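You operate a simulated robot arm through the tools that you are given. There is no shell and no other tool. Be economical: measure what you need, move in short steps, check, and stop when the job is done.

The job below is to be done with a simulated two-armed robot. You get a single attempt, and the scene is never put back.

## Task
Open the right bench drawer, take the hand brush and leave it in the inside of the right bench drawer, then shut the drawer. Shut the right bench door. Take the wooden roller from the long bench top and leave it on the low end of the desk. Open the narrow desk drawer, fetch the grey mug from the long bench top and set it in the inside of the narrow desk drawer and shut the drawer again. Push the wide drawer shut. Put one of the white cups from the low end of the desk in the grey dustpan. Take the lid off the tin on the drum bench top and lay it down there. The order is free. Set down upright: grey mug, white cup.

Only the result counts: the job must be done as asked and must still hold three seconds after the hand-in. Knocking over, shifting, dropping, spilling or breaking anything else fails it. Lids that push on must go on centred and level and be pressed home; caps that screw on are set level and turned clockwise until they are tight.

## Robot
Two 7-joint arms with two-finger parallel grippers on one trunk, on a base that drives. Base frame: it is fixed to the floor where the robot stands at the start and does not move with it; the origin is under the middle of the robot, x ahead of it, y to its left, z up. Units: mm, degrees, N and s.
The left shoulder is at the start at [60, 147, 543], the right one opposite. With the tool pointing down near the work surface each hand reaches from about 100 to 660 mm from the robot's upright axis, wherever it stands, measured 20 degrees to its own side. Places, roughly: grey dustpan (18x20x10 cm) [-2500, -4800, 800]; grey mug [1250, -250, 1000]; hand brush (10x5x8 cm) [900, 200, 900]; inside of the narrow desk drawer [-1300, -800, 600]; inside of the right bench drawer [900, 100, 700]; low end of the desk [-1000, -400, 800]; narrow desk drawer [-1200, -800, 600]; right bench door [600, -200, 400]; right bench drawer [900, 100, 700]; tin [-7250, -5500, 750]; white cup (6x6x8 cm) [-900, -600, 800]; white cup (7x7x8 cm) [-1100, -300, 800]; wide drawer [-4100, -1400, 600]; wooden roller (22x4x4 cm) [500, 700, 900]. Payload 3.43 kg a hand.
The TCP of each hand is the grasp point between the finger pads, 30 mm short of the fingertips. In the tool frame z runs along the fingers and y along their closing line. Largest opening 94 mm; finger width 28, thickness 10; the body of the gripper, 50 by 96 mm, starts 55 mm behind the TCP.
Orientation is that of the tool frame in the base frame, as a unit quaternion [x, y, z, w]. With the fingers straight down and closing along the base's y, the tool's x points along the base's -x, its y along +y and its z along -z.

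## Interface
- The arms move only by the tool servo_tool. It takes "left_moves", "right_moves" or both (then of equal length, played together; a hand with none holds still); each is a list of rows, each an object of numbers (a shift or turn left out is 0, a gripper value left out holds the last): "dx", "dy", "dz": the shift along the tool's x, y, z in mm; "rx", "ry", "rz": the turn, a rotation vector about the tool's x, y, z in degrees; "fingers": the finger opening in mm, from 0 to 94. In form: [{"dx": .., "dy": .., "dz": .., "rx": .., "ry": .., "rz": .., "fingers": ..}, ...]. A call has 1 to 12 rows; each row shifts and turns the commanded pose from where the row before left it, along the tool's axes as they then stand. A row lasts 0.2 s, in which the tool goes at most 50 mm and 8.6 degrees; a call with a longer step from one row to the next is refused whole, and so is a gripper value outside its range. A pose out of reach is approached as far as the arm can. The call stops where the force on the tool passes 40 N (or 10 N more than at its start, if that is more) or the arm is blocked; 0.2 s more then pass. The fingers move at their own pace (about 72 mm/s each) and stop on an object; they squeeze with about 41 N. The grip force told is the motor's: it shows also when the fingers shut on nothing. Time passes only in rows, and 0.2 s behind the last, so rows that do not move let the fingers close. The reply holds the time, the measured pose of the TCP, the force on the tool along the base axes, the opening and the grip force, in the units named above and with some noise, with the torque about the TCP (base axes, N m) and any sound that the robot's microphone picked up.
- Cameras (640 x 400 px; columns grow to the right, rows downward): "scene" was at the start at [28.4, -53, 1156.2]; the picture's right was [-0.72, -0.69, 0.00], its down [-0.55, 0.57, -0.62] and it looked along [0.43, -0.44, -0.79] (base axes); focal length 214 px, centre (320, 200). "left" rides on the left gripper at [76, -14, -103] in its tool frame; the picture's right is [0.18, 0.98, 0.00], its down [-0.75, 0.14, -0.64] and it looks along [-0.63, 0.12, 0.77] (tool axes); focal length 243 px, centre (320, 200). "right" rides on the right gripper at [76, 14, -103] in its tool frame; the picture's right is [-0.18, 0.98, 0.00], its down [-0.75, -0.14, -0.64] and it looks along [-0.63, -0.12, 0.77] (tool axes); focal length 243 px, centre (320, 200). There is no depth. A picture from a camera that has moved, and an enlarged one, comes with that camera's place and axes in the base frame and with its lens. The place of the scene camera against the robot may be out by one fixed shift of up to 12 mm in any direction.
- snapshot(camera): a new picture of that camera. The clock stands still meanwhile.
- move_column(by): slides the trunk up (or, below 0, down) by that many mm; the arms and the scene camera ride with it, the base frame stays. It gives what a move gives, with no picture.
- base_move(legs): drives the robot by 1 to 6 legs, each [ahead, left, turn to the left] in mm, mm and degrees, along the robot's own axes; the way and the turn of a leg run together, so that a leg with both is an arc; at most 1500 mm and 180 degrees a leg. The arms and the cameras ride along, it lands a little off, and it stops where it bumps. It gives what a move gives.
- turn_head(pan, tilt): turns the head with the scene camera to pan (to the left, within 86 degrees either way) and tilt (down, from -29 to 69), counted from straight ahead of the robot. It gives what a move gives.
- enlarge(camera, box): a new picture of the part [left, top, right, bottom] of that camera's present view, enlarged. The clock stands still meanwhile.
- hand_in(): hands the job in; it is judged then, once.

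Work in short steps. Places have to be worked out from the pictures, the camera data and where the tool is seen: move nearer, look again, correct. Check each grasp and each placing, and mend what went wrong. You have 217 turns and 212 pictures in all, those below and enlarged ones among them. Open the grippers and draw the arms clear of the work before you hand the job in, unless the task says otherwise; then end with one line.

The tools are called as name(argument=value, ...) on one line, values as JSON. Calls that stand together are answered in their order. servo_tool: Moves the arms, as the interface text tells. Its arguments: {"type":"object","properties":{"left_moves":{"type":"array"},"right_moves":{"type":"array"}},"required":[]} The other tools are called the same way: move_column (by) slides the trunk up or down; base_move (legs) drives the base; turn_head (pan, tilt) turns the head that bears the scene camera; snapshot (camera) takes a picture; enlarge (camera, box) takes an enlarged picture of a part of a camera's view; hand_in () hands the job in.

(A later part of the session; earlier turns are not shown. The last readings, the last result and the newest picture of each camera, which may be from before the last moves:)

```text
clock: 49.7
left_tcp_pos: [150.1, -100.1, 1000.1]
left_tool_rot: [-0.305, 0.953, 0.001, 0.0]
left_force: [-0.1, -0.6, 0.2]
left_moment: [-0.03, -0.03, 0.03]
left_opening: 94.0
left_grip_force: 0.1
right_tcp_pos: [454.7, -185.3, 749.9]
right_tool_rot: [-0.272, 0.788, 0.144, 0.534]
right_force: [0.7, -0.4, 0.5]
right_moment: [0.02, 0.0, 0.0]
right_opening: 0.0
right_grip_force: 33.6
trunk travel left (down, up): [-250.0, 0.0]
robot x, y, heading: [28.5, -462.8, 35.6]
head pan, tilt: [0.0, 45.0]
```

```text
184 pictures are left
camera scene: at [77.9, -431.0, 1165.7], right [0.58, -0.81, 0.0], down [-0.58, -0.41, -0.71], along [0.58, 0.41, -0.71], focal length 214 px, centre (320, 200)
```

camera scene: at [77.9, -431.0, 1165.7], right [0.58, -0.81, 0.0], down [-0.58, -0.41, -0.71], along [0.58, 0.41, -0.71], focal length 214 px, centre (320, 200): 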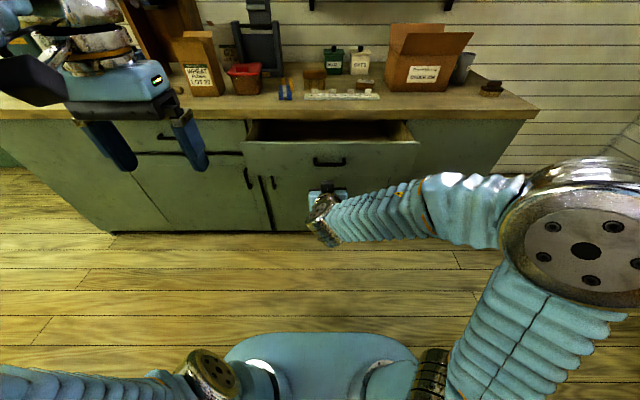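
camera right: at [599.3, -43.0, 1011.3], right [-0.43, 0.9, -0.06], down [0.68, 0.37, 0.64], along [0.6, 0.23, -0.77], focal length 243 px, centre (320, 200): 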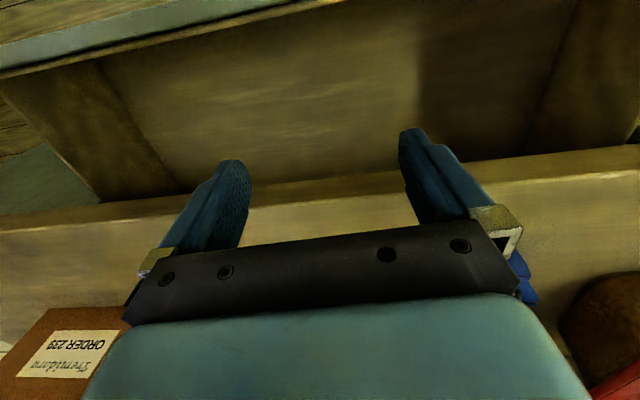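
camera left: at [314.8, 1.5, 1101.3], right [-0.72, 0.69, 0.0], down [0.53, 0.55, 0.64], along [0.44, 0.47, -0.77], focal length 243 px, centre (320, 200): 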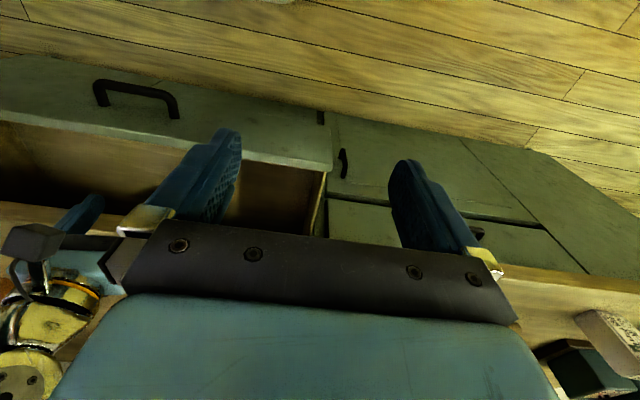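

Hand is in front of the drawer. I lower the trunk by 50 so the tip presses below the handle, then drive ahead to push it in.

move_column(by=-50)

base_move(legs=[[290, 0, 0]])

servo_tool(right_moves=[{"dz": 10}, {"dz": 10}, {"dz": 10}, {"dz": 10}, {"dz": 10}])

snapshot(camera="scene")

```text
clock: 50.6
left_tcp_pos: [149.8, -99.5, 950.0]
left_tool_rot: [-0.305, 0.952, 0.001, 0.002]
left_force: [-0.9, -0.1, 0.1]
left_moment: [-0.01, -0.03, 0.0]
left_opening: 93.7
left_grip_force: 0.1
right_tcp_pos: [455.5, -185.4, 699.7]
right_tool_rot: [-0.273, 0.788, 0.145, 0.533]
right_force: [0.2, -0.7, -0.2]
right_moment: [-0.03, 0.03, -0.02]
right_opening: 0.0
right_grip_force: 32.7
trunk travel left (down, up): [-200.0, 50.0]
robot x, y, heading: [28.2, -456.9, 35.7]
head pan, tilt: [0.0, 45.0]
```

```text
clock: 52.6
left_tcp_pos: [381.6, 65.5, 949.9]
left_tool_rot: [-0.304, 0.953, 0.0, 0.001]
left_force: [0.0, -0.2, -0.3]
left_moment: [-0.01, -0.04, 0.0]
left_opening: 93.9
left_grip_force: 0.1
right_tcp_pos: [687.9, -17.8, 701.0]
right_tool_rot: [-0.271, 0.788, 0.144, 0.533]
right_force: [-0.1, -0.4, -0.1]
right_moment: [-0.01, -0.02, 0.02]
right_opening: 0.0
right_grip_force: 32.8
trunk travel left (down, up): [-200.0, 50.0]
robot x, y, heading: [262.5, -295.7, 35.8]
head pan, tilt: [0.0, 45.0]
```

```text
clock: 53.8
left_tcp_pos: [380.6, 63.2, 950.0]
left_tool_rot: [-0.305, 0.952, 0.002, 0.002]
left_force: [-0.3, 0.3, 0.2]
left_moment: [0.01, 0.02, 0.02]
left_opening: 94.3
left_grip_force: 0.0
right_tcp_pos: [715.2, 2.3, 684.2]
right_tool_rot: [-0.273, 0.787, 0.145, 0.533]
right_force: [-18.3, -19.1, 9.8]
right_moment: [0.25, -0.22, -0.17]
right_opening: 0.3
right_grip_force: 33.5
trunk travel left (down, up): [-200.0, 50.0]
robot x, y, heading: [262.7, -295.5, 35.5]
head pan, tilt: [0.0, 45.0]
stopped in row 5 (right hand): the force on the tool passed its limit at 56 N (the readings are from after the stop); the commanded pose is now the measured one
```

```text
183 pictures are left
camera scene: at [308.4, -266.8, 1115.9], right [0.58, -0.81, 0.0], down [-0.57, -0.41, -0.71], along [0.58, 0.41, -0.71], focal length 214 px, centre (320, 200)
```

scene: 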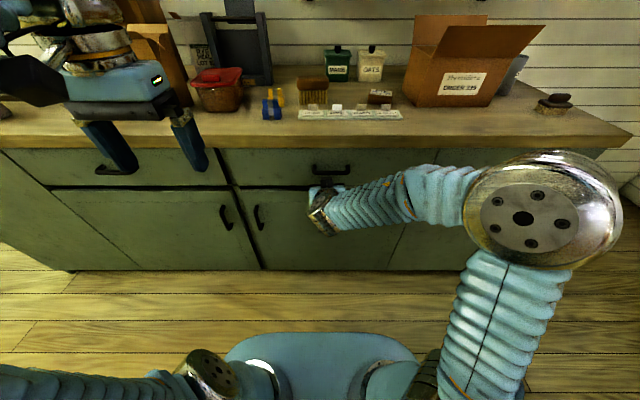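

The drawer is shut. The left hand will take the brush; I back off, raise the trunk and bring the right hand back to an upright parked pose.

base_move(legs=[[-150, 0, 0]])

move_column(by=50)

servo_tool(right_moves=[{"ry": 8.5, "dx": -30}, {"ry": 8.5, "dx": -30}, {"ry": 8.5}, {"ry": 8.5}, {"ry": 8.5}, {"ry": 8.5}, {"ry": 8.5}, {"ry": 6}, {"dz": -40}, {"dz": -40}, {"dz": -40, "dx": 20}, {"dz": -30, "dx": 30}])

servo_tool(right_moves=[{"dx": 40, "rx": -3}, {"dx": 40}, {"dx": 40}, {"dz": -30, "dy": -30}, {"dz": -30, "dy": -30}, {"dy": -30, "fingers": 60}])

```text
clock: 55.1
left_tcp_pos: [255.7, -24.3, 948.8]
left_tool_rot: [-0.306, 0.952, 0.001, 0.0]
left_force: [-0.1, 0.2, 0.3]
left_moment: [-0.01, 0.01, 0.05]
left_opening: 94.1
left_grip_force: 0.1
right_tcp_pos: [591.1, -85.3, 681.6]
right_tool_rot: [-0.273, 0.788, 0.144, 0.533]
right_force: [-0.7, 0.6, 0.3]
right_moment: [-0.01, 0.0, -0.02]
right_opening: 0.0
right_grip_force: 33.5
trunk travel left (down, up): [-200.0, 50.0]
robot x, y, heading: [137.3, -383.1, 35.8]
head pan, tilt: [0.0, 45.0]
```

```text
clock: 56.1
left_tcp_pos: [256.2, -24.7, 1000.1]
left_tool_rot: [-0.306, 0.952, 0.001, 0.001]
left_force: [-0.8, -0.4, -0.4]
left_moment: [-0.01, 0.01, 0.0]
left_opening: 93.9
left_grip_force: 0.1
right_tcp_pos: [592.6, -85.4, 730.7]
right_tool_rot: [-0.274, 0.788, 0.144, 0.532]
right_force: [-0.9, 0.1, 1.0]
right_moment: [0.02, -0.01, 0.01]
right_opening: 0.1
right_grip_force: 32.6
trunk travel left (down, up): [-250.0, 0.0]
robot x, y, heading: [141.6, -385.4, 35.6]
head pan, tilt: [0.0, 45.0]
```

```text
clock: 58.7
left_tcp_pos: [255.5, -23.2, 999.0]
left_tool_rot: [-0.305, 0.952, 0.001, 0.001]
left_force: [0.5, -0.2, 0.2]
left_moment: [-0.01, 0.05, -0.03]
left_opening: 94.1
left_grip_force: 0.1
right_tcp_pos: [566.4, -91.9, 916.1]
right_tool_rot: [-0.309, 0.95, -0.026, 0.022]
right_force: [0.5, 0.1, -0.7]
right_moment: [0.01, 0.02, -0.01]
right_opening: 0.1
right_grip_force: 33.0
right hand out of reach, approached as far as the arm can: row 11
trunk travel left (down, up): [-250.0, 0.0]
robot x, y, heading: [137.2, -388.3, 35.7]
head pan, tilt: [0.0, 45.0]
```

```text
clock: 60.1
left_tcp_pos: [255.9, -23.7, 999.5]
left_tool_rot: [-0.306, 0.952, 0.0, 0.0]
left_force: [-1.4, 0.6, 0.1]
left_moment: [-0.02, 0.03, 0.0]
left_opening: 93.9
left_grip_force: 0.1
right_tcp_pos: [520.2, -234.0, 978.4]
right_tool_rot: [-0.31, 0.951, -0.001, 0.012]
right_force: [-0.4, 0.7, -0.1]
right_moment: [-0.01, 0.0, -0.02]
right_opening: 52.9
right_grip_force: 0.1
trunk travel left (down, up): [-250.0, 0.0]
robot x, y, heading: [132.6, -384.9, 35.7]
head pan, tilt: [0.0, 45.0]
```

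I retract the right hand more, yaw the left hand by -90° so it closes along the bench depth, then drive in.

servo_tool(right_moves=[{"dx": 30, "dz": -6}, {"dx": 30, "dz": -6}, {"dx": 30, "dz": -6}, {}, {}, {}, {}, {}, {}, {}, {}], left_moves=[{"rz": -8.5}, {"rz": -8.5}, {"rz": -8.5}, {"rz": -8.5}, {"rz": -8.5}, {"rz": -8.5}, {"rz": -8.5}, {"rz": -8.5}, {"rz": -8.5}, {"rz": -8.5}, {"rz": -5}])

base_move(legs=[[300, 0, 0]])

snapshot(camera="scene")

snapshot(camera="left")

```text
clock: 62.5
left_tcp_pos: [255.3, -23.8, 1000.3]
left_tool_rot: [0.89, -0.457, 0.0, -0.001]
left_force: [0.4, 0.3, -0.4]
left_moment: [0.0, -0.03, -0.01]
left_opening: 93.9
left_grip_force: 0.0
right_tcp_pos: [446.2, -286.1, 993.3]
right_tool_rot: [-0.309, 0.951, -0.001, 0.012]
right_force: [-0.3, -0.5, 0.4]
right_moment: [0.01, 0.05, 0.0]
right_opening: 60.0
right_grip_force: 0.1
trunk travel left (down, up): [-250.0, 0.0]
robot x, y, heading: [135.2, -388.6, 35.7]
head pan, tilt: [0.0, 45.0]
```

```text
clock: 64.5
left_tcp_pos: [499.5, 150.9, 999.9]
left_tool_rot: [0.889, -0.458, 0.0, -0.002]
left_force: [-1.0, -0.4, 0.3]
left_moment: [0.0, -0.04, -0.02]
left_opening: 94.2
left_grip_force: 0.0
right_tcp_pos: [689.5, -112.6, 994.5]
right_tool_rot: [-0.31, 0.951, -0.002, 0.013]
right_force: [0.3, 0.1, 0.2]
right_moment: [0.01, 0.03, -0.02]
right_opening: 60.0
right_grip_force: 0.1
trunk travel left (down, up): [-250.0, 0.0]
robot x, y, heading: [377.7, -209.8, 35.3]
head pan, tilt: [0.0, 45.0]
```

```text
182 pictures are left
camera scene: at [428.4, -180.2, 1165.6], right [0.58, -0.81, 0.0], down [-0.57, -0.41, -0.71], along [0.57, 0.41, -0.71], focal length 214 px, centre (320, 200)
```

scene: 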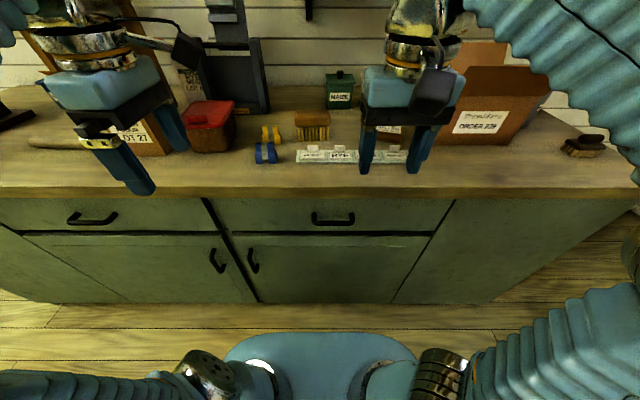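

```text
181 pictures are left
camera left: at [555.0, 96.4, 1101.7], right [-0.69, -0.72, 0.0], down [-0.55, 0.53, 0.64], along [-0.46, 0.45, -0.77], focal length 243 px, centre (320, 200)
```

left: 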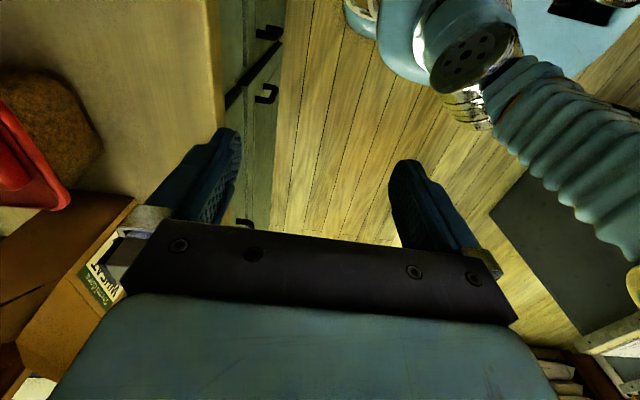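

The brush looks to be at about n≈810, t≈-375 with the bench top near z=850. I move the left hand right over its line, drive 100 closer and look with the left camera.

servo_tool(left_moves=[{"dx": 41}, {"dx": 41}, {"dx": 41}, {"dx": 40}, {"dx": 40}], right_moves=[{"dy": -20}, {"dy": -20}, {"dy": -20}, {}, {}])

base_move(legs=[[100, 0, 0]])

snapshot(camera="left")

snapshot(camera="scene")

```text
clock: 65.7
left_tcp_pos: [618.5, -14.3, 999.7]
left_tool_rot: [0.89, -0.456, 0.001, -0.001]
left_force: [-0.1, 0.0, 0.4]
left_moment: [0.01, 0.02, -0.01]
left_opening: 93.8
left_grip_force: 0.0
right_tcp_pos: [715.7, -142.6, 991.6]
right_tool_rot: [-0.31, 0.951, 0.0, 0.009]
right_force: [0.0, 0.2, 0.2]
right_moment: [-0.03, -0.02, -0.01]
right_opening: 59.9
right_grip_force: 0.1
right hand out of reach, approached as far as the arm can: row 2, 3
trunk travel left (down, up): [-250.0, 0.0]
robot x, y, heading: [378.1, -208.8, 35.5]
head pan, tilt: [0.0, 45.0]
```

```text
clock: 66.8
left_tcp_pos: [698.0, 44.1, 1000.9]
left_tool_rot: [0.889, -0.457, 0.001, -0.002]
left_force: [-0.4, -0.3, 0.5]
left_moment: [0.02, -0.02, -0.01]
left_opening: 94.3
left_grip_force: 0.0
right_tcp_pos: [795.5, -83.9, 991.0]
right_tool_rot: [-0.31, 0.951, 0.0, 0.009]
right_force: [-0.7, 0.0, 0.4]
right_moment: [0.05, -0.01, 0.02]
right_opening: 60.1
right_grip_force: 0.0
trunk travel left (down, up): [-250.0, 0.0]
robot x, y, heading: [463.1, -151.1, 35.5]
head pan, tilt: [0.0, 45.0]
```

```text
180 pictures are left
camera left: at [754.1, -10.7, 1102.5], right [-0.69, -0.72, 0.0], down [-0.55, 0.53, 0.64], along [-0.46, 0.45, -0.77], focal length 243 px, centre (320, 200)
```

left: 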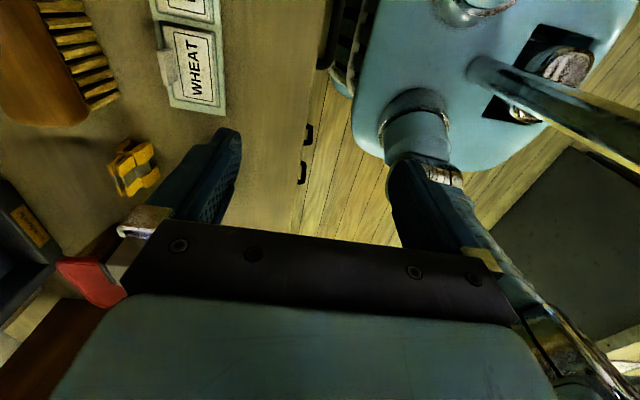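

```text
179 pictures are left
camera scene: at [509.7, -122.1, 1165.6], right [0.58, -0.81, 0.0], down [-0.57, -0.41, -0.71], along [0.58, 0.41, -0.71], focal length 214 px, centre (320, 200)
```

scene: 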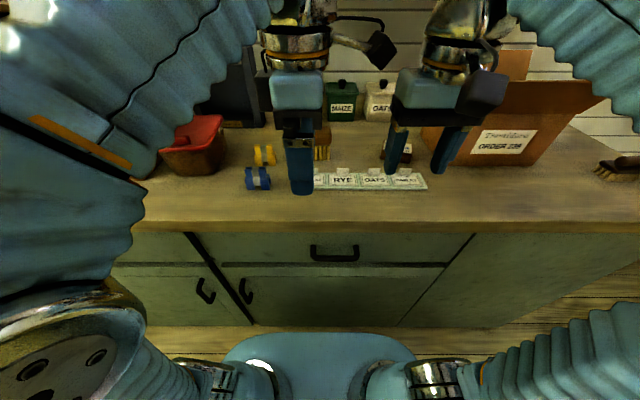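

Brush measured at n≈805, t≈-392, top ≈930, long axis along the bench. I drive 22 closer, tilt the left tool 25° forward and bring it above the brush.

base_move(legs=[[22, 0, 0]])

servo_tool(left_moves=[{"rx": 8.3}, {"rx": 8.3}, {"rx": 8.4}, {"dx": 3.4, "dy": -31.5, "dz": 21}, {"dx": 3.4, "dy": -31.5, "dz": 21}, {"dx": 3.4, "dy": -31.5, "dz": 21}, {"dx": 3.4, "dy": -31.5, "dz": 21}])

snapshot(camera="left")

snapshot(camera="scene")

```text
clock: 67.7
left_tcp_pos: [716.6, 56.3, 1001.0]
left_tool_rot: [0.89, -0.457, 0.0, -0.001]
left_force: [0.1, 0.1, -1.4]
left_moment: [0.03, 0.02, 0.02]
left_opening: 94.0
left_grip_force: 0.0
right_tcp_pos: [813.4, -71.8, 991.0]
right_tool_rot: [-0.309, 0.951, 0.0, 0.009]
right_force: [0.1, -0.2, -0.7]
right_moment: [0.03, -0.02, -0.02]
right_opening: 60.0
right_grip_force: 0.0
trunk travel left (down, up): [-250.0, 0.0]
robot x, y, heading: [480.9, -139.6, 35.5]
head pan, tilt: [0.0, 45.0]
```

```text
clock: 69.2
left_tcp_pos: [847.0, 134.5, 977.9]
left_tool_rot: [0.868, -0.446, 0.1, -0.193]
left_force: [0.3, 0.3, -0.3]
left_moment: [-0.04, 0.01, -0.02]
left_opening: 94.0
left_grip_force: 0.1
right_tcp_pos: [813.8, -71.7, 991.5]
right_tool_rot: [-0.31, 0.951, -0.001, 0.011]
right_force: [-1.1, 0.1, 0.0]
right_moment: [-0.03, -0.04, 0.01]
right_opening: 59.8
right_grip_force: 0.0
trunk travel left (down, up): [-250.0, 0.0]
robot x, y, heading: [481.2, -141.9, 35.5]
head pan, tilt: [0.0, 45.0]
```

```text
178 pictures are left
camera left: at [864.8, 53.4, 1076.2], right [-0.62, -0.67, -0.42], down [-0.76, 0.38, 0.52], along [-0.19, 0.64, -0.74], focal length 243 px, centre (320, 200)
```

left: 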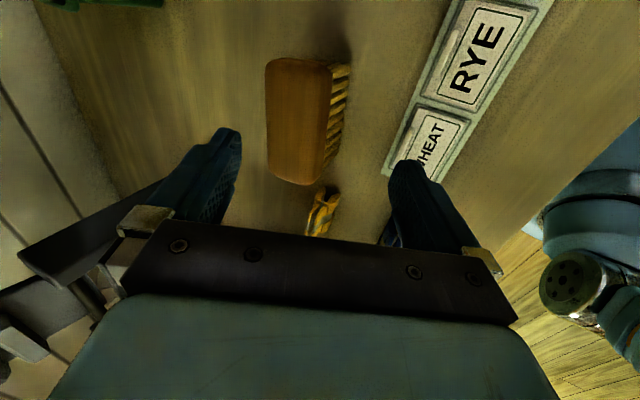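

```text
177 pictures are left
camera scene: at [527.5, -109.2, 1165.6], right [0.58, -0.81, 0.0], down [-0.57, -0.41, -0.71], along [0.57, 0.41, -0.71], focal length 214 px, centre (320, 200)
```

scene: 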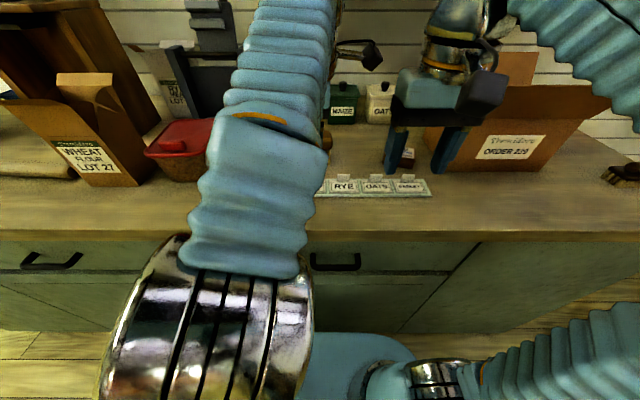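

The brush lies neatly between the finger planes. I go forward 42, lower, and straighten the tool around it, then look.

servo_tool(left_moves=[{"dy": -38, "dz": 17.8}, {"dy": 10.6, "dz": 22.6}, {"dy": 10.6, "dz": 22.6}, {"rx": -8.3}, {"rx": -8.3}, {"dy": 1.7, "dz": 10}])

snapshot(camera="left")

```text
clock: 70.7
left_tcp_pos: [880.1, 157.4, 916.6]
left_tool_rot: [0.887, -0.456, 0.034, -0.066]
left_force: [-0.7, -0.1, 0.0]
left_moment: [-0.02, 0.0, 0.01]
left_opening: 94.2
left_grip_force: 0.1
right_tcp_pos: [815.0, -70.6, 991.6]
right_tool_rot: [-0.31, 0.951, 0.0, 0.009]
right_force: [0.6, -0.1, 0.1]
right_moment: [-0.01, 0.01, -0.01]
right_opening: 60.1
right_grip_force: 0.1
trunk travel left (down, up): [-250.0, 0.0]
robot x, y, heading: [482.7, -141.0, 35.7]
head pan, tilt: [0.0, 45.0]
```

```text
176 pictures are left
camera left: at [923.2, 94.0, 1020.2], right [-0.68, -0.72, -0.15], down [-0.63, 0.48, 0.61], along [-0.37, 0.51, -0.78], focal length 243 px, centre (320, 200)
```

left: 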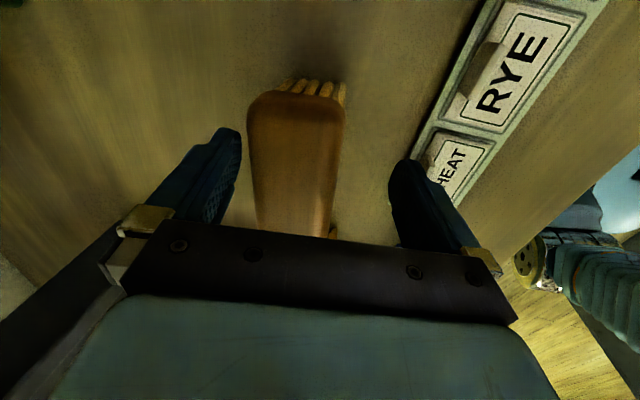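

Brush is between the fingers. I lower 13 more and close.

servo_tool(left_moves=[{"dy": 1.5, "dz": 13}, {"fingers": 10}, {}, {}, {}])

snapshot(camera="left")

```text
clock: 71.8
left_tcp_pos: [881.8, 158.0, 905.3]
left_tool_rot: [0.887, -0.455, 0.034, -0.067]
left_force: [-0.8, -1.1, 0.5]
left_moment: [0.03, 0.09, 0.01]
left_opening: 55.6
left_grip_force: 41.1
right_tcp_pos: [814.6, -71.1, 991.0]
right_tool_rot: [-0.31, 0.951, -0.001, 0.01]
right_force: [-0.2, 0.6, 0.3]
right_moment: [-0.01, -0.02, -0.02]
right_opening: 60.0
right_grip_force: 0.1
trunk travel left (down, up): [-250.0, 0.0]
robot x, y, heading: [482.2, -140.3, 35.6]
head pan, tilt: [0.0, 45.0]
```

```text
175 pictures are left
camera left: at [923.8, 94.7, 1007.8], right [-0.68, -0.72, -0.15], down [-0.63, 0.48, 0.61], along [-0.37, 0.51, -0.78], focal length 243 px, centre (320, 200)
```

left: 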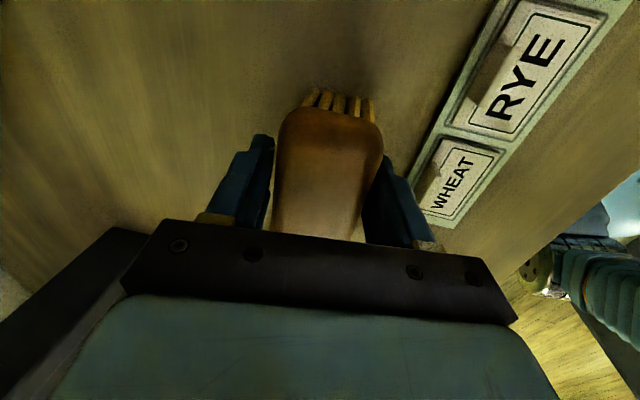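

Grip is good (55 mm across the block). I lift, first straight up, then easing back with more tilt for reach.

servo_tool(left_moves=[{"dy": -2, "dz": -14}, {"dy": -2, "dz": -14, "rx": 4}, {"dy": 0, "dz": -14, "rx": 4}, {"dy": 2, "dz": -14, "rx": 4}, {"dy": 10, "dz": -18}, {"dy": 25, "dz": -14}])

snapshot(camera="left")

```text
clock: 73.2
left_tcp_pos: [837.6, 127.2, 977.4]
left_tool_rot: [0.875, -0.45, 0.08, -0.158]
left_force: [-0.1, -0.2, -1.2]
left_moment: [-0.01, 0.01, 0.02]
left_opening: 55.3
left_grip_force: 41.3
right_tcp_pos: [814.8, -72.2, 991.3]
right_tool_rot: [-0.309, 0.951, -0.001, 0.009]
right_force: [-0.2, 1.3, 0.6]
right_moment: [-0.01, 0.01, 0.02]
right_opening: 60.0
right_grip_force: 0.0
trunk travel left (down, up): [-250.0, 0.0]
robot x, y, heading: [479.1, -139.3, 35.4]
head pan, tilt: [0.0, 45.0]
```

```text
174 pictures are left
camera left: at [862.5, 50.7, 1077.5], right [-0.64, -0.69, -0.35], down [-0.73, 0.4, 0.55], along [-0.24, 0.61, -0.76], focal length 243 px, centre (320, 200)
```

left: 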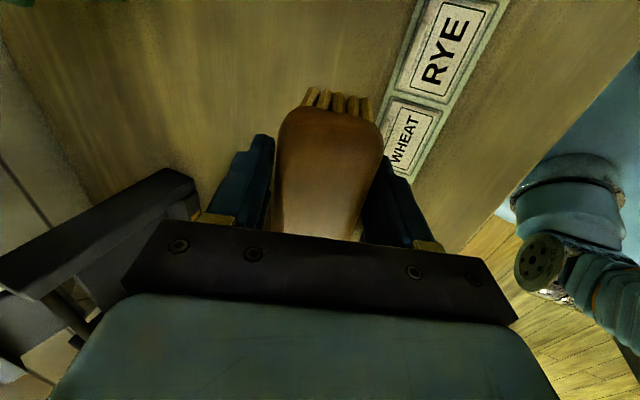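

The brush is up and clear. I draw it back over the edge and level the tool, then drive back for the drawer.

servo_tool(left_moves=[{"dy": 35, "dz": -13}, {"dy": 35, "dz": -13}, {"dy": 35, "dz": -13}, {"dy": 35, "dz": -13}, {"rx": -8.3}, {"rx": -8.3}, {"rx": -3}])

base_move(legs=[[-300, 0, 0]])

snapshot(camera="scene")

```text
clock: 74.2
left_tcp_pos: [737.8, 129.8, 959.0]
left_tool_rot: [0.922, -0.361, 0.055, -0.13]
left_force: [0.6, -0.6, -1.3]
left_moment: [-0.01, 0.02, 0.0]
left_opening: 55.2
left_grip_force: 41.1
right_tcp_pos: [813.8, -70.6, 991.1]
right_tool_rot: [-0.309, 0.951, 0.001, 0.01]
right_force: [-0.4, -0.8, -0.1]
right_moment: [0.05, 0.02, -0.05]
right_opening: 59.9
right_grip_force: 0.1
trunk travel left (down, up): [-250.0, 0.0]
robot x, y, heading: [478.7, -140.4, 35.6]
head pan, tilt: [0.0, 45.0]
stopped in row 4 (left hand): the arm was blocked; the commanded pose is now the measured one
```

```text
clock: 76.3
left_tcp_pos: [490.5, -47.0, 958.8]
left_tool_rot: [0.921, -0.363, 0.054, -0.131]
left_force: [0.7, 0.8, -0.2]
left_moment: [-0.05, 0.01, -0.05]
left_opening: 54.9
left_grip_force: 41.1
right_tcp_pos: [567.5, -247.6, 990.9]
right_tool_rot: [-0.309, 0.951, -0.001, 0.009]
right_force: [0.2, 1.0, -0.1]
right_moment: [-0.01, 0.02, 0.02]
right_opening: 60.0
right_grip_force: 0.0
trunk travel left (down, up): [-250.0, 0.0]
robot x, y, heading: [233.4, -317.1, 35.7]
head pan, tilt: [0.0, 45.0]
```

```text
173 pictures are left
camera scene: at [281.1, -285.5, 1165.6], right [0.58, -0.81, 0.0], down [-0.58, -0.41, -0.71], along [0.58, 0.41, -0.71], focal length 214 px, centre (320, 200)
```

scene: 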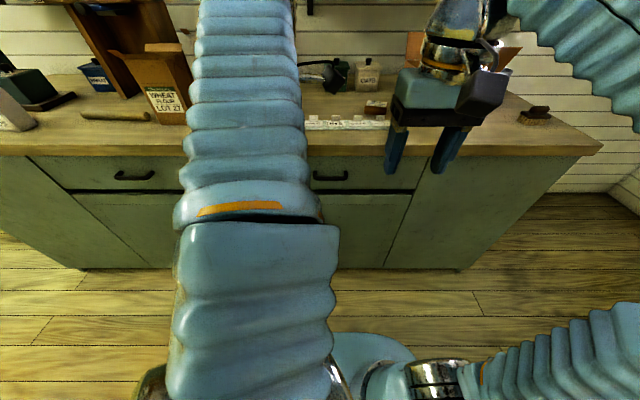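

The arm got blocked while folding (elbow near my head), but the brush is held. I move the left hand out to the left, correcting its yaw.

servo_tool(left_moves=[{"dx": -35}, {"dx": -35}, {"dx": -35, "rz": 5}, {"dx": -35, "rz": 5}, {"dx": -30, "rx": -5}, {"dx": -20, "rx": -5}])

snapshot(camera="scene")

```text
clock: 77.7
left_tcp_pos: [362.5, 89.9, 961.6]
left_tool_rot: [0.894, -0.444, 0.004, -0.057]
left_force: [-0.2, -0.2, -0.6]
left_moment: [0.01, 0.04, 0.04]
left_opening: 54.7
left_grip_force: 41.3
right_tcp_pos: [567.0, -247.9, 990.4]
right_tool_rot: [-0.309, 0.951, 0.0, 0.009]
right_force: [-0.5, -0.4, -0.3]
right_moment: [0.02, 0.01, 0.0]
right_opening: 59.8
right_grip_force: 0.2
trunk travel left (down, up): [-250.0, 0.0]
robot x, y, heading: [232.9, -314.8, 35.6]
head pan, tilt: [0.0, 45.0]
```

```text
172 pictures are left
camera scene: at [280.9, -285.6, 1165.6], right [0.58, -0.81, 0.0], down [-0.58, -0.41, -0.71], along [0.58, 0.41, -0.71], focal length 214 px, centre (320, 200)
```

scene: 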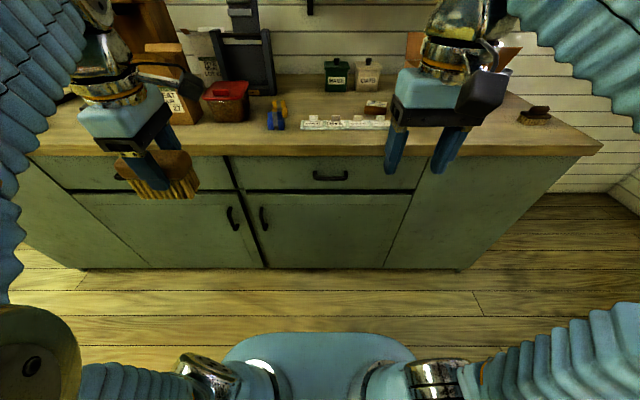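

Clear view again, brush held on the left. Now the right hand goes back to the handle: turn it forward, lower, shift left, and roll.

servo_tool(right_moves=[{"ry": -8.2}, {"ry": -8.2}, {"ry": -8.2}, {"ry": -8.2}, {"ry": -8.2}, {"ry": -8.2}, {"ry": -8.2}, {"ry": -8.2}, {"ry": -8.2}, {"ry": -8.2}, {"ry": -8}])

servo_tool(right_moves=[{"dx": 35, "dz": 25}, {"dx": 35, "dz": 25}, {"dx": 35, "dz": 25}, {"dx": 35, "dz": 25}, {"dx": 35, "dz": 25}, {"dy": 28, "dz": 10}, {"dy": 28, "dz": 10}, {"dy": 28, "dz": 10}, {"dy": 28, "dz": 10}])

servo_tool(right_moves=[{"rz": 8.5}, {"rz": 8.5}, {"rz": 8.5}, {"rz": 8.5}, {"rz": 8.5}, {"rz": 8.5}, {"rz": 8.5}, {"rz": 8.5}, {"rz": 8.5}, {"rz": 8.5}, {"rz": 4}])

snapshot(camera="right")

snapshot(camera="scene")

```text
clock: 80.1
left_tcp_pos: [363.6, 88.8, 961.4]
left_tool_rot: [0.895, -0.443, 0.004, -0.056]
left_force: [0.4, 0.5, -1.3]
left_moment: [0.03, 0.01, 0.02]
left_opening: 54.8
left_grip_force: 41.1
right_tcp_pos: [567.3, -248.5, 990.9]
right_tool_rot: [-0.219, 0.666, 0.219, 0.679]
right_force: [0.2, 0.0, 0.1]
right_moment: [-0.01, 0.0, 0.01]
right_opening: 60.1
right_grip_force: 0.1
trunk travel left (down, up): [-250.0, 0.0]
robot x, y, heading: [232.7, -317.6, 35.2]
head pan, tilt: [0.0, 45.0]
```

```text
clock: 82.1
left_tcp_pos: [363.3, 88.7, 961.1]
left_tool_rot: [0.895, -0.443, 0.005, -0.057]
left_force: [-0.9, 0.4, -0.8]
left_moment: [-0.02, -0.01, 0.0]
left_opening: 54.7
left_grip_force: 41.0
right_tcp_pos: [649.7, -35.8, 851.3]
right_tool_rot: [-0.219, 0.665, 0.218, 0.679]
right_force: [1.2, 0.9, 0.4]
right_moment: [0.01, 0.0, 0.02]
right_opening: 60.1
right_grip_force: 0.0
right hand out of reach, approached as far as the arm can: row 2, 3, 4, 5
trunk travel left (down, up): [-250.0, 0.0]
robot x, y, heading: [233.9, -316.6, 35.8]
head pan, tilt: [0.0, 45.0]
```

```text
clock: 84.5
left_tcp_pos: [363.0, 89.9, 960.6]
left_tool_rot: [0.895, -0.443, 0.005, -0.056]
left_force: [-0.3, 0.0, -1.3]
left_moment: [0.0, 0.02, 0.02]
left_opening: 54.7
left_grip_force: 41.0
right_tcp_pos: [651.1, -37.7, 852.6]
right_tool_rot: [0.312, 0.628, 0.632, 0.33]
right_force: [-0.5, -0.3, 0.1]
right_moment: [-0.04, 0.01, -0.01]
right_opening: 60.0
right_grip_force: 0.1
trunk travel left (down, up): [-250.0, 0.0]
robot x, y, heading: [231.9, -319.7, 35.7]
head pan, tilt: [0.0, 45.0]
```

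```text
171 pictures are left
camera right: at [522.8, -35.8, 861.9], right [0.08, -0.14, 0.99], down [-0.07, -0.99, -0.14], along [0.99, -0.06, -0.09], focal length 243 px, centre (320, 200)
```

right: 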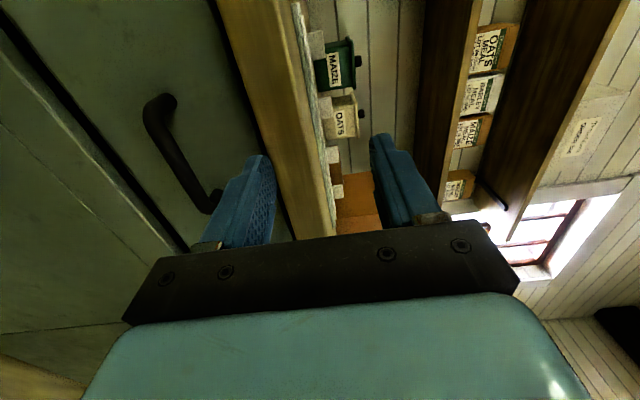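

```text
170 pictures are left
camera scene: at [281.0, -285.6, 1165.7], right [0.58, -0.81, 0.0], down [-0.58, -0.41, -0.71], along [0.58, 0.41, -0.71], focal length 214 px, centre (320, 200)
```

scene: 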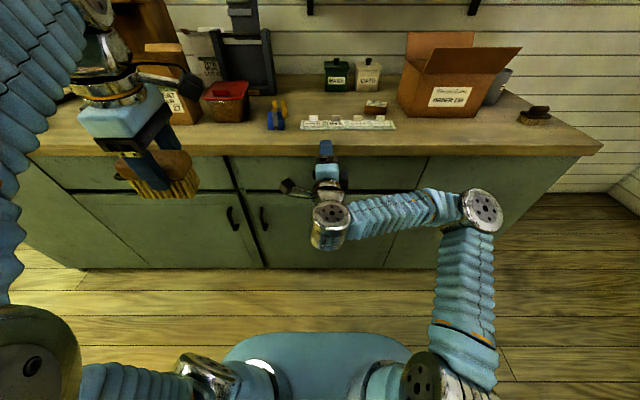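

Lined up horizontally; I lower the trunk 100 and the hand 20 to reach handle height.

move_column(by=-100)

servo_tool(right_moves=[{"dy": -20, "rz": 4}, {}])

snapshot(camera="right")

```text
clock: 85.8
left_tcp_pos: [362.4, 89.7, 860.2]
left_tool_rot: [0.894, -0.444, 0.005, -0.056]
left_force: [0.1, 0.8, -0.3]
left_moment: [0.03, 0.02, -0.01]
left_opening: 54.6
left_grip_force: 40.9
right_tcp_pos: [650.5, -37.4, 753.0]
right_tool_rot: [0.31, 0.628, 0.633, 0.331]
right_force: [-0.1, -0.5, -0.2]
right_moment: [-0.02, -0.04, 0.01]
right_opening: 60.0
right_grip_force: 0.1
trunk travel left (down, up): [-150.0, 100.0]
robot x, y, heading: [232.5, -316.1, 35.4]
head pan, tilt: [0.0, 45.0]
```

```text
clock: 86.4
left_tcp_pos: [363.5, 88.5, 860.5]
left_tool_rot: [0.895, -0.443, 0.005, -0.056]
left_force: [0.2, 0.4, -0.6]
left_moment: [0.0, -0.02, 0.03]
left_opening: 54.6
left_grip_force: 40.7
right_tcp_pos: [650.3, -37.1, 732.4]
right_tool_rot: [0.333, 0.616, 0.644, 0.309]
right_force: [0.6, -0.2, 0.0]
right_moment: [-0.01, -0.01, -0.01]
right_opening: 59.8
right_grip_force: 0.1
trunk travel left (down, up): [-150.0, 100.0]
robot x, y, heading: [231.4, -313.6, 35.7]
head pan, tilt: [0.0, 45.0]
```

```text
169 pictures are left
camera right: at [523.1, -36.5, 747.2], right [0.12, -0.2, 0.97], down [-0.08, -0.98, -0.19], along [0.99, -0.05, -0.13], focal length 243 px, centre (320, 200)
```

right: 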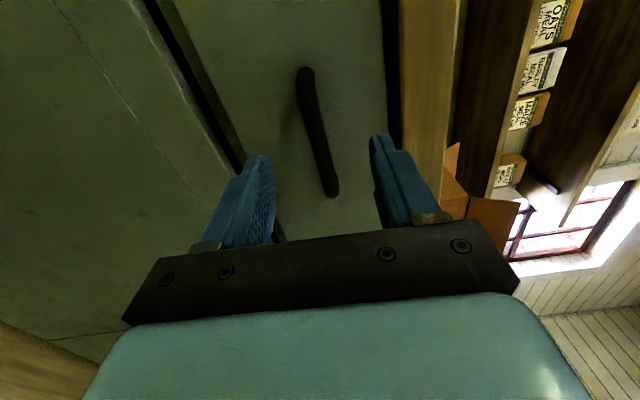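

The roll is about 10° off; I correct it, advance 75 and close on the bar.

servo_tool(right_moves=[{"rz": -8.3}, {"dz": 15}, {"dz": 15}, {"dz": 15}, {"dz": 15}, {"dz": 14}])

servo_tool(right_moves=[{"fingers": 0}, {}, {}, {}])

snapshot(camera="right")

```text
clock: 87.8
left_tcp_pos: [362.9, 88.4, 860.4]
left_tool_rot: [0.894, -0.444, 0.005, -0.056]
left_force: [0.3, -0.1, -0.7]
left_moment: [-0.02, 0.01, -0.02]
left_opening: 54.7
left_grip_force: 41.1
right_tcp_pos: [710.5, 6.1, 733.4]
right_tool_rot: [0.286, 0.639, 0.619, 0.355]
right_force: [-1.1, 0.1, -0.7]
right_moment: [-0.02, 0.0, -0.02]
right_opening: 60.2
right_grip_force: 0.0
trunk travel left (down, up): [-150.0, 100.0]
robot x, y, heading: [235.6, -314.6, 35.4]
head pan, tilt: [0.0, 45.0]
```

```text
clock: 88.8
left_tcp_pos: [363.7, 88.8, 859.4]
left_tool_rot: [0.895, -0.443, 0.002, -0.057]
left_force: [-0.6, 0.0, -1.5]
left_moment: [-0.03, -0.02, -0.02]
left_opening: 54.3
left_grip_force: 41.0
right_tcp_pos: [711.4, 5.9, 729.2]
right_tool_rot: [0.287, 0.641, 0.617, 0.354]
right_force: [-10.4, -10.6, -31.6]
right_moment: [0.87, 0.68, -0.35]
right_opening: 20.1
right_grip_force: 45.2
trunk travel left (down, up): [-150.0, 100.0]
robot x, y, heading: [232.1, -315.0, 35.7]
head pan, tilt: [0.0, 45.0]
```

```text
168 pictures are left
camera right: at [583.2, 8.2, 734.5], right [0.04, -0.08, 1.0], down [-0.07, -0.99, -0.07], along [1.0, -0.07, -0.05], focal length 243 px, centre (320, 200)
```

right: 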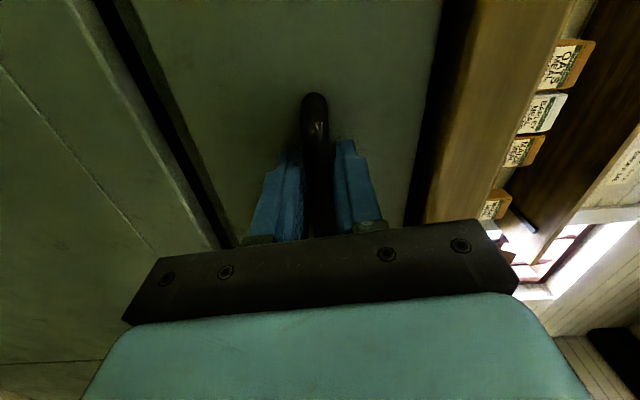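

Bar gripped again. I pull the drawer open 220.

base_move(legs=[[-220, 0, 0]])

servo_tool(right_moves=[{"fingers": 70}, {}, {}, {"dz": -20}, {"dz": -30}, {"dz": -30}])

snapshot(camera="scene")

```text
clock: 90.5
left_tcp_pos: [188.7, -34.3, 859.8]
left_tool_rot: [0.894, -0.444, 0.004, -0.055]
left_force: [-0.2, 0.6, -1.3]
left_moment: [0.01, -0.03, 0.04]
left_opening: 54.4
left_grip_force: 41.3
right_tcp_pos: [535.8, -119.2, 730.4]
right_tool_rot: [0.287, 0.642, 0.617, 0.353]
right_force: [-4.4, 4.2, -35.6]
right_moment: [0.82, 0.7, 0.24]
right_opening: 20.3
right_grip_force: 44.9
trunk travel left (down, up): [-150.0, 100.0]
robot x, y, heading: [55.8, -443.6, 35.3]
head pan, tilt: [0.0, 45.0]
```

```text
clock: 91.9
left_tcp_pos: [185.7, -37.1, 860.5]
left_tool_rot: [0.895, -0.443, 0.005, -0.056]
left_force: [-0.4, -0.7, -1.7]
left_moment: [-0.01, 0.01, 0.0]
left_opening: 54.1
left_grip_force: 41.0
right_tcp_pos: [470.3, -166.6, 732.5]
right_tool_rot: [0.287, 0.641, 0.617, 0.355]
right_force: [-0.3, -0.1, 0.2]
right_moment: [-0.01, -0.01, 0.0]
right_opening: 69.9
right_grip_force: 0.0
trunk travel left (down, up): [-150.0, 100.0]
robot x, y, heading: [57.1, -439.4, 35.3]
head pan, tilt: [0.0, 45.0]
```

```text
167 pictures are left
camera scene: at [104.8, -411.2, 1065.6], right [0.58, -0.81, 0.0], down [-0.58, -0.41, -0.71], along [0.58, 0.41, -0.71], focal length 214 px, centre (320, 200)
```

scene: 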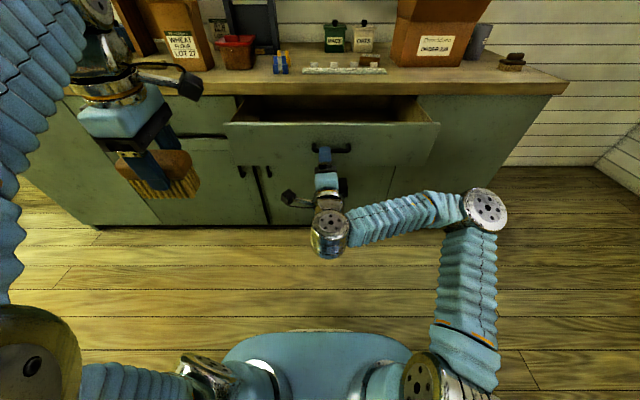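

The drawer is open ~215. I raise the trunk, lift the right hand above drawer height and aside, then drive ahead so the left hand can reach over the drawer.

servo_tool(right_moves=[{"dz": -20, "fingers": 0}, {"dz": -10}, {"dx": -30}, {"dx": -30}, {"dx": -30}])

move_column(by=100)

servo_tool(right_moves=[{"dy": 25}, {"dy": 25}, {"dy": 20}])

snapshot(camera="scene")

```text
clock: 93.1
left_tcp_pos: [186.3, -37.2, 860.4]
left_tool_rot: [0.894, -0.444, 0.004, -0.057]
left_force: [-0.8, 0.5, -1.1]
left_moment: [-0.06, -0.03, 0.0]
left_opening: 54.4
left_grip_force: 41.4
right_tcp_pos: [498.2, -256.4, 738.3]
right_tool_rot: [0.287, 0.642, 0.617, 0.354]
right_force: [-1.0, 0.1, -0.3]
right_moment: [-0.01, 0.03, -0.02]
right_opening: 0.0
right_grip_force: 33.0
trunk travel left (down, up): [-150.0, 100.0]
robot x, y, heading: [57.3, -443.7, 35.6]
head pan, tilt: [0.0, 45.0]
```

```text
clock: 94.4
left_tcp_pos: [186.6, -35.2, 961.5]
left_tool_rot: [0.894, -0.445, 0.005, -0.056]
left_force: [0.9, -0.2, -1.2]
left_moment: [0.04, 0.01, 0.0]
left_opening: 54.2
left_grip_force: 41.1
right_tcp_pos: [498.2, -256.5, 837.4]
right_tool_rot: [0.287, 0.642, 0.617, 0.353]
right_force: [0.2, 0.5, -0.4]
right_moment: [-0.01, -0.03, 0.03]
right_opening: 0.3
right_grip_force: 33.0
trunk travel left (down, up): [-250.0, 0.0]
robot x, y, heading: [58.8, -444.0, 35.7]
head pan, tilt: [0.0, 45.0]
```

```text
clock: 95.2
left_tcp_pos: [186.9, -36.8, 961.4]
left_tool_rot: [0.894, -0.444, 0.005, -0.056]
left_force: [-0.5, 0.7, -1.8]
left_moment: [0.0, 0.02, -0.01]
left_opening: 54.1
left_grip_force: 41.0
right_tcp_pos: [493.4, -250.2, 908.8]
right_tool_rot: [0.287, 0.642, 0.617, 0.353]
right_force: [0.3, 0.3, -0.4]
right_moment: [0.01, 0.01, -0.01]
right_opening: 0.0
right_grip_force: 33.5
trunk travel left (down, up): [-250.0, 0.0]
robot x, y, heading: [56.6, -442.0, 35.7]
head pan, tilt: [0.0, 45.0]
```

```text
166 pictures are left
camera scene: at [104.8, -411.3, 1165.6], right [0.58, -0.81, 0.0], down [-0.58, -0.41, -0.71], along [0.58, 0.41, -0.71], focal length 214 px, centre (320, 200)
```

scene: 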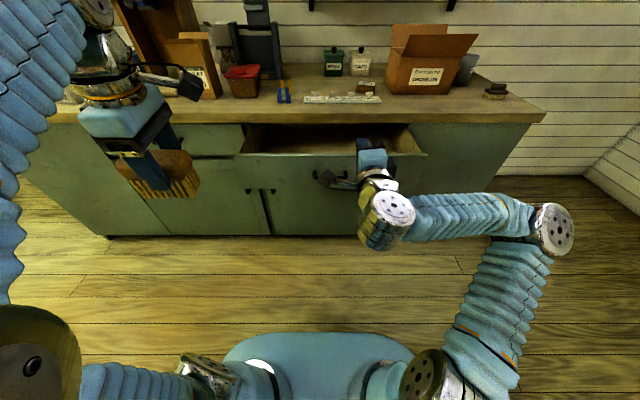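

I drive 200 ahead; then the left hand goes forward 160 and right 120 to hang over the drawer.

base_move(legs=[[200, 0, 0]])

servo_tool(left_moves=[{"dx": 20, "dy": -30}, {"dx": 25, "dy": -35}, {"dx": 25, "dy": -35}, {"dx": 25, "dy": -30}, {"dx": 25, "dy": -30}])

snapshot(camera="left")

snapshot(camera="scene")

```text
clock: 96.8
left_tcp_pos: [350.8, 81.7, 961.1]
left_tool_rot: [0.895, -0.443, 0.005, -0.057]
left_force: [-0.2, 0.2, -1.1]
left_moment: [-0.02, -0.03, 0.03]
left_opening: 53.7
left_grip_force: 40.7
right_tcp_pos: [658.5, -132.7, 909.7]
right_tool_rot: [0.286, 0.642, 0.618, 0.353]
right_force: [-1.1, 0.1, 1.1]
right_moment: [-0.02, 0.02, 0.0]
right_opening: 0.0
right_grip_force: 32.6
trunk travel left (down, up): [-250.0, 0.0]
robot x, y, heading: [219.8, -325.6, 35.4]
head pan, tilt: [0.0, 45.0]
```

```text
clock: 98.0
left_tcp_pos: [551.9, 80.0, 973.1]
left_tool_rot: [0.895, -0.443, 0.004, -0.056]
left_force: [0.4, -0.5, -1.3]
left_moment: [0.05, -0.05, 0.01]
left_opening: 53.9
left_grip_force: 41.3
right_tcp_pos: [657.7, -132.0, 908.4]
right_tool_rot: [0.287, 0.642, 0.617, 0.354]
right_force: [-0.7, -0.8, 0.8]
right_moment: [-0.01, 0.01, -0.02]
right_opening: 0.2
right_grip_force: 32.6
trunk travel left (down, up): [-250.0, 0.0]
robot x, y, heading: [219.0, -326.5, 35.4]
head pan, tilt: [0.0, 45.0]
```

```text
165 pictures are left
camera left: at [602.9, 18.0, 1072.6], right [-0.67, -0.74, -0.11], down [-0.61, 0.45, 0.65], along [-0.43, 0.5, -0.75], focal length 243 px, centre (320, 200)
```

left: 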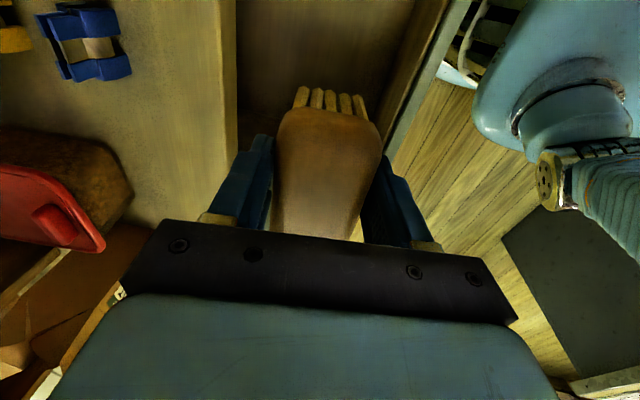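

```text
164 pictures are left
camera scene: at [268.9, -293.8, 1165.6], right [0.58, -0.81, 0.0], down [-0.58, -0.41, -0.71], along [0.58, 0.41, -0.71], focal length 214 px, centre (320, 200)
```

scene: 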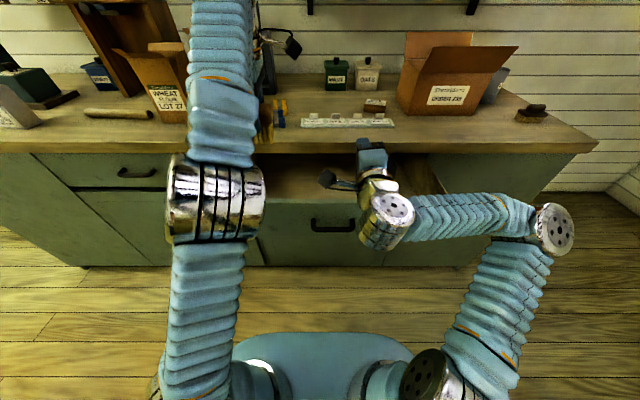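

The brush hangs over the opening (gap n≈430–594, hand at 493). I lower straight along the tool axis, in two stages with force watch.

servo_tool(left_moves=[{"dz": 25}, {"dz": 25}, {"dz": 25}, {"dz": 25}, {"dz": 25}, {"dz": 25}, {"dz": 25}])

snapshot(camera="left")

```text
clock: 99.6
left_tcp_pos: [561.4, 97.5, 797.5]
left_tool_rot: [0.894, -0.444, 0.004, -0.057]
left_force: [-0.3, 0.3, -1.7]
left_moment: [-0.03, -0.02, 0.03]
left_opening: 53.9
left_grip_force: 41.2
right_tcp_pos: [656.2, -133.0, 907.3]
right_tool_rot: [0.288, 0.641, 0.618, 0.354]
right_force: [0.3, 0.0, -0.7]
right_moment: [0.01, 0.04, -0.02]
right_opening: 0.1
right_grip_force: 33.0
trunk travel left (down, up): [-250.0, 0.0]
robot x, y, heading: [223.5, -326.0, 35.5]
head pan, tilt: [0.0, 45.0]
```

```text
163 pictures are left
camera left: at [612.8, 34.8, 897.0], right [-0.67, -0.74, -0.11], down [-0.61, 0.45, 0.66], along [-0.43, 0.51, -0.75], focal length 243 px, centre (320, 200)
```

left: 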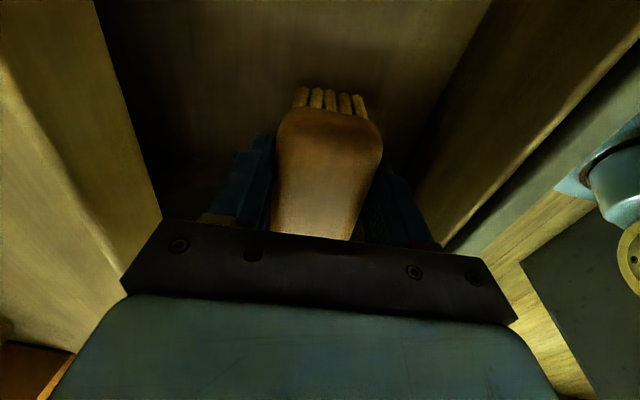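

The brush is inside the drawer box; I lower on slowly until it touches the floor.

servo_tool(left_moves=[{"dz": 12}, {"dz": 12}, {"dz": 10}, {"dz": 8}, {"dz": 8}, {"dz": 8}, {"dz": 8}, {"dz": 8}])

snapshot(camera="left")

```text
clock: 101.4
left_tcp_pos: [563.5, 107.1, 728.0]
left_tool_rot: [0.894, -0.444, 0.004, -0.059]
left_force: [-3.8, 6.5, 29.3]
left_moment: [-0.81, 0.09, -0.1]
left_opening: 54.3
left_grip_force: 40.8
right_tcp_pos: [657.7, -132.7, 910.2]
right_tool_rot: [0.287, 0.641, 0.619, 0.353]
right_force: [0.6, -0.2, 0.2]
right_moment: [0.01, -0.01, 0.01]
right_opening: 0.1
right_grip_force: 32.7
trunk travel left (down, up): [-250.0, 0.0]
robot x, y, heading: [222.9, -324.9, 35.6]
head pan, tilt: [0.0, 45.0]
```

```text
162 pictures are left
camera left: at [615.7, 43.8, 827.5], right [-0.67, -0.74, -0.12], down [-0.61, 0.45, 0.65], along [-0.43, 0.51, -0.75], focal length 243 px, centre (320, 200)
```

left: 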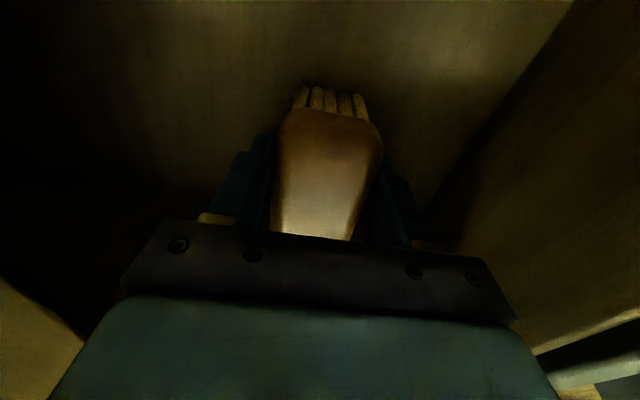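

It touches the floor. I release and rise straight out.

servo_tool(left_moves=[{"dz": -4, "fingers": 85}, {}, {"dz": -5}, {"dz": -30}, {"dz": -40}, {"dz": -40}, {"dz": -40}, {"dz": -40}, {"dz": -40}])

snapshot(camera="left")

```text
clock: 103.4
left_tcp_pos: [549.6, 81.7, 960.8]
left_tool_rot: [0.895, -0.443, 0.004, -0.057]
left_force: [-0.5, -0.2, 0.2]
left_moment: [0.06, -0.02, -0.02]
left_opening: 85.1
left_grip_force: 0.0
right_tcp_pos: [658.0, -131.7, 908.2]
right_tool_rot: [0.288, 0.641, 0.618, 0.353]
right_force: [0.1, 0.7, 0.7]
right_moment: [-0.01, 0.03, 0.02]
right_opening: 0.0
right_grip_force: 33.1
trunk travel left (down, up): [-250.0, 0.0]
robot x, y, heading: [222.0, -325.0, 35.5]
head pan, tilt: [0.0, 45.0]
```

```text
161 pictures are left
camera left: at [601.5, 18.4, 1061.4], right [-0.67, -0.74, -0.11], down [-0.61, 0.45, 0.66], along [-0.43, 0.5, -0.75], focal length 243 px, centre (320, 200)
```

left: 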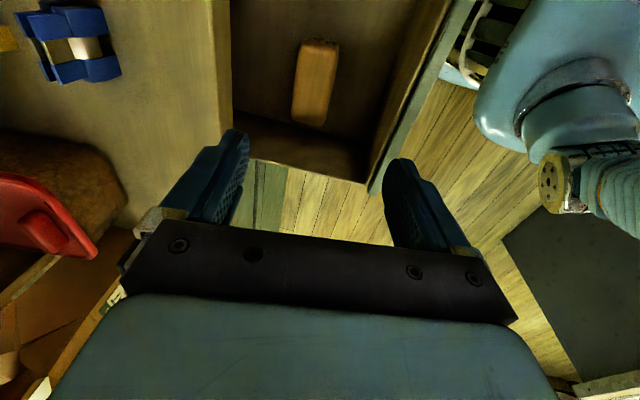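

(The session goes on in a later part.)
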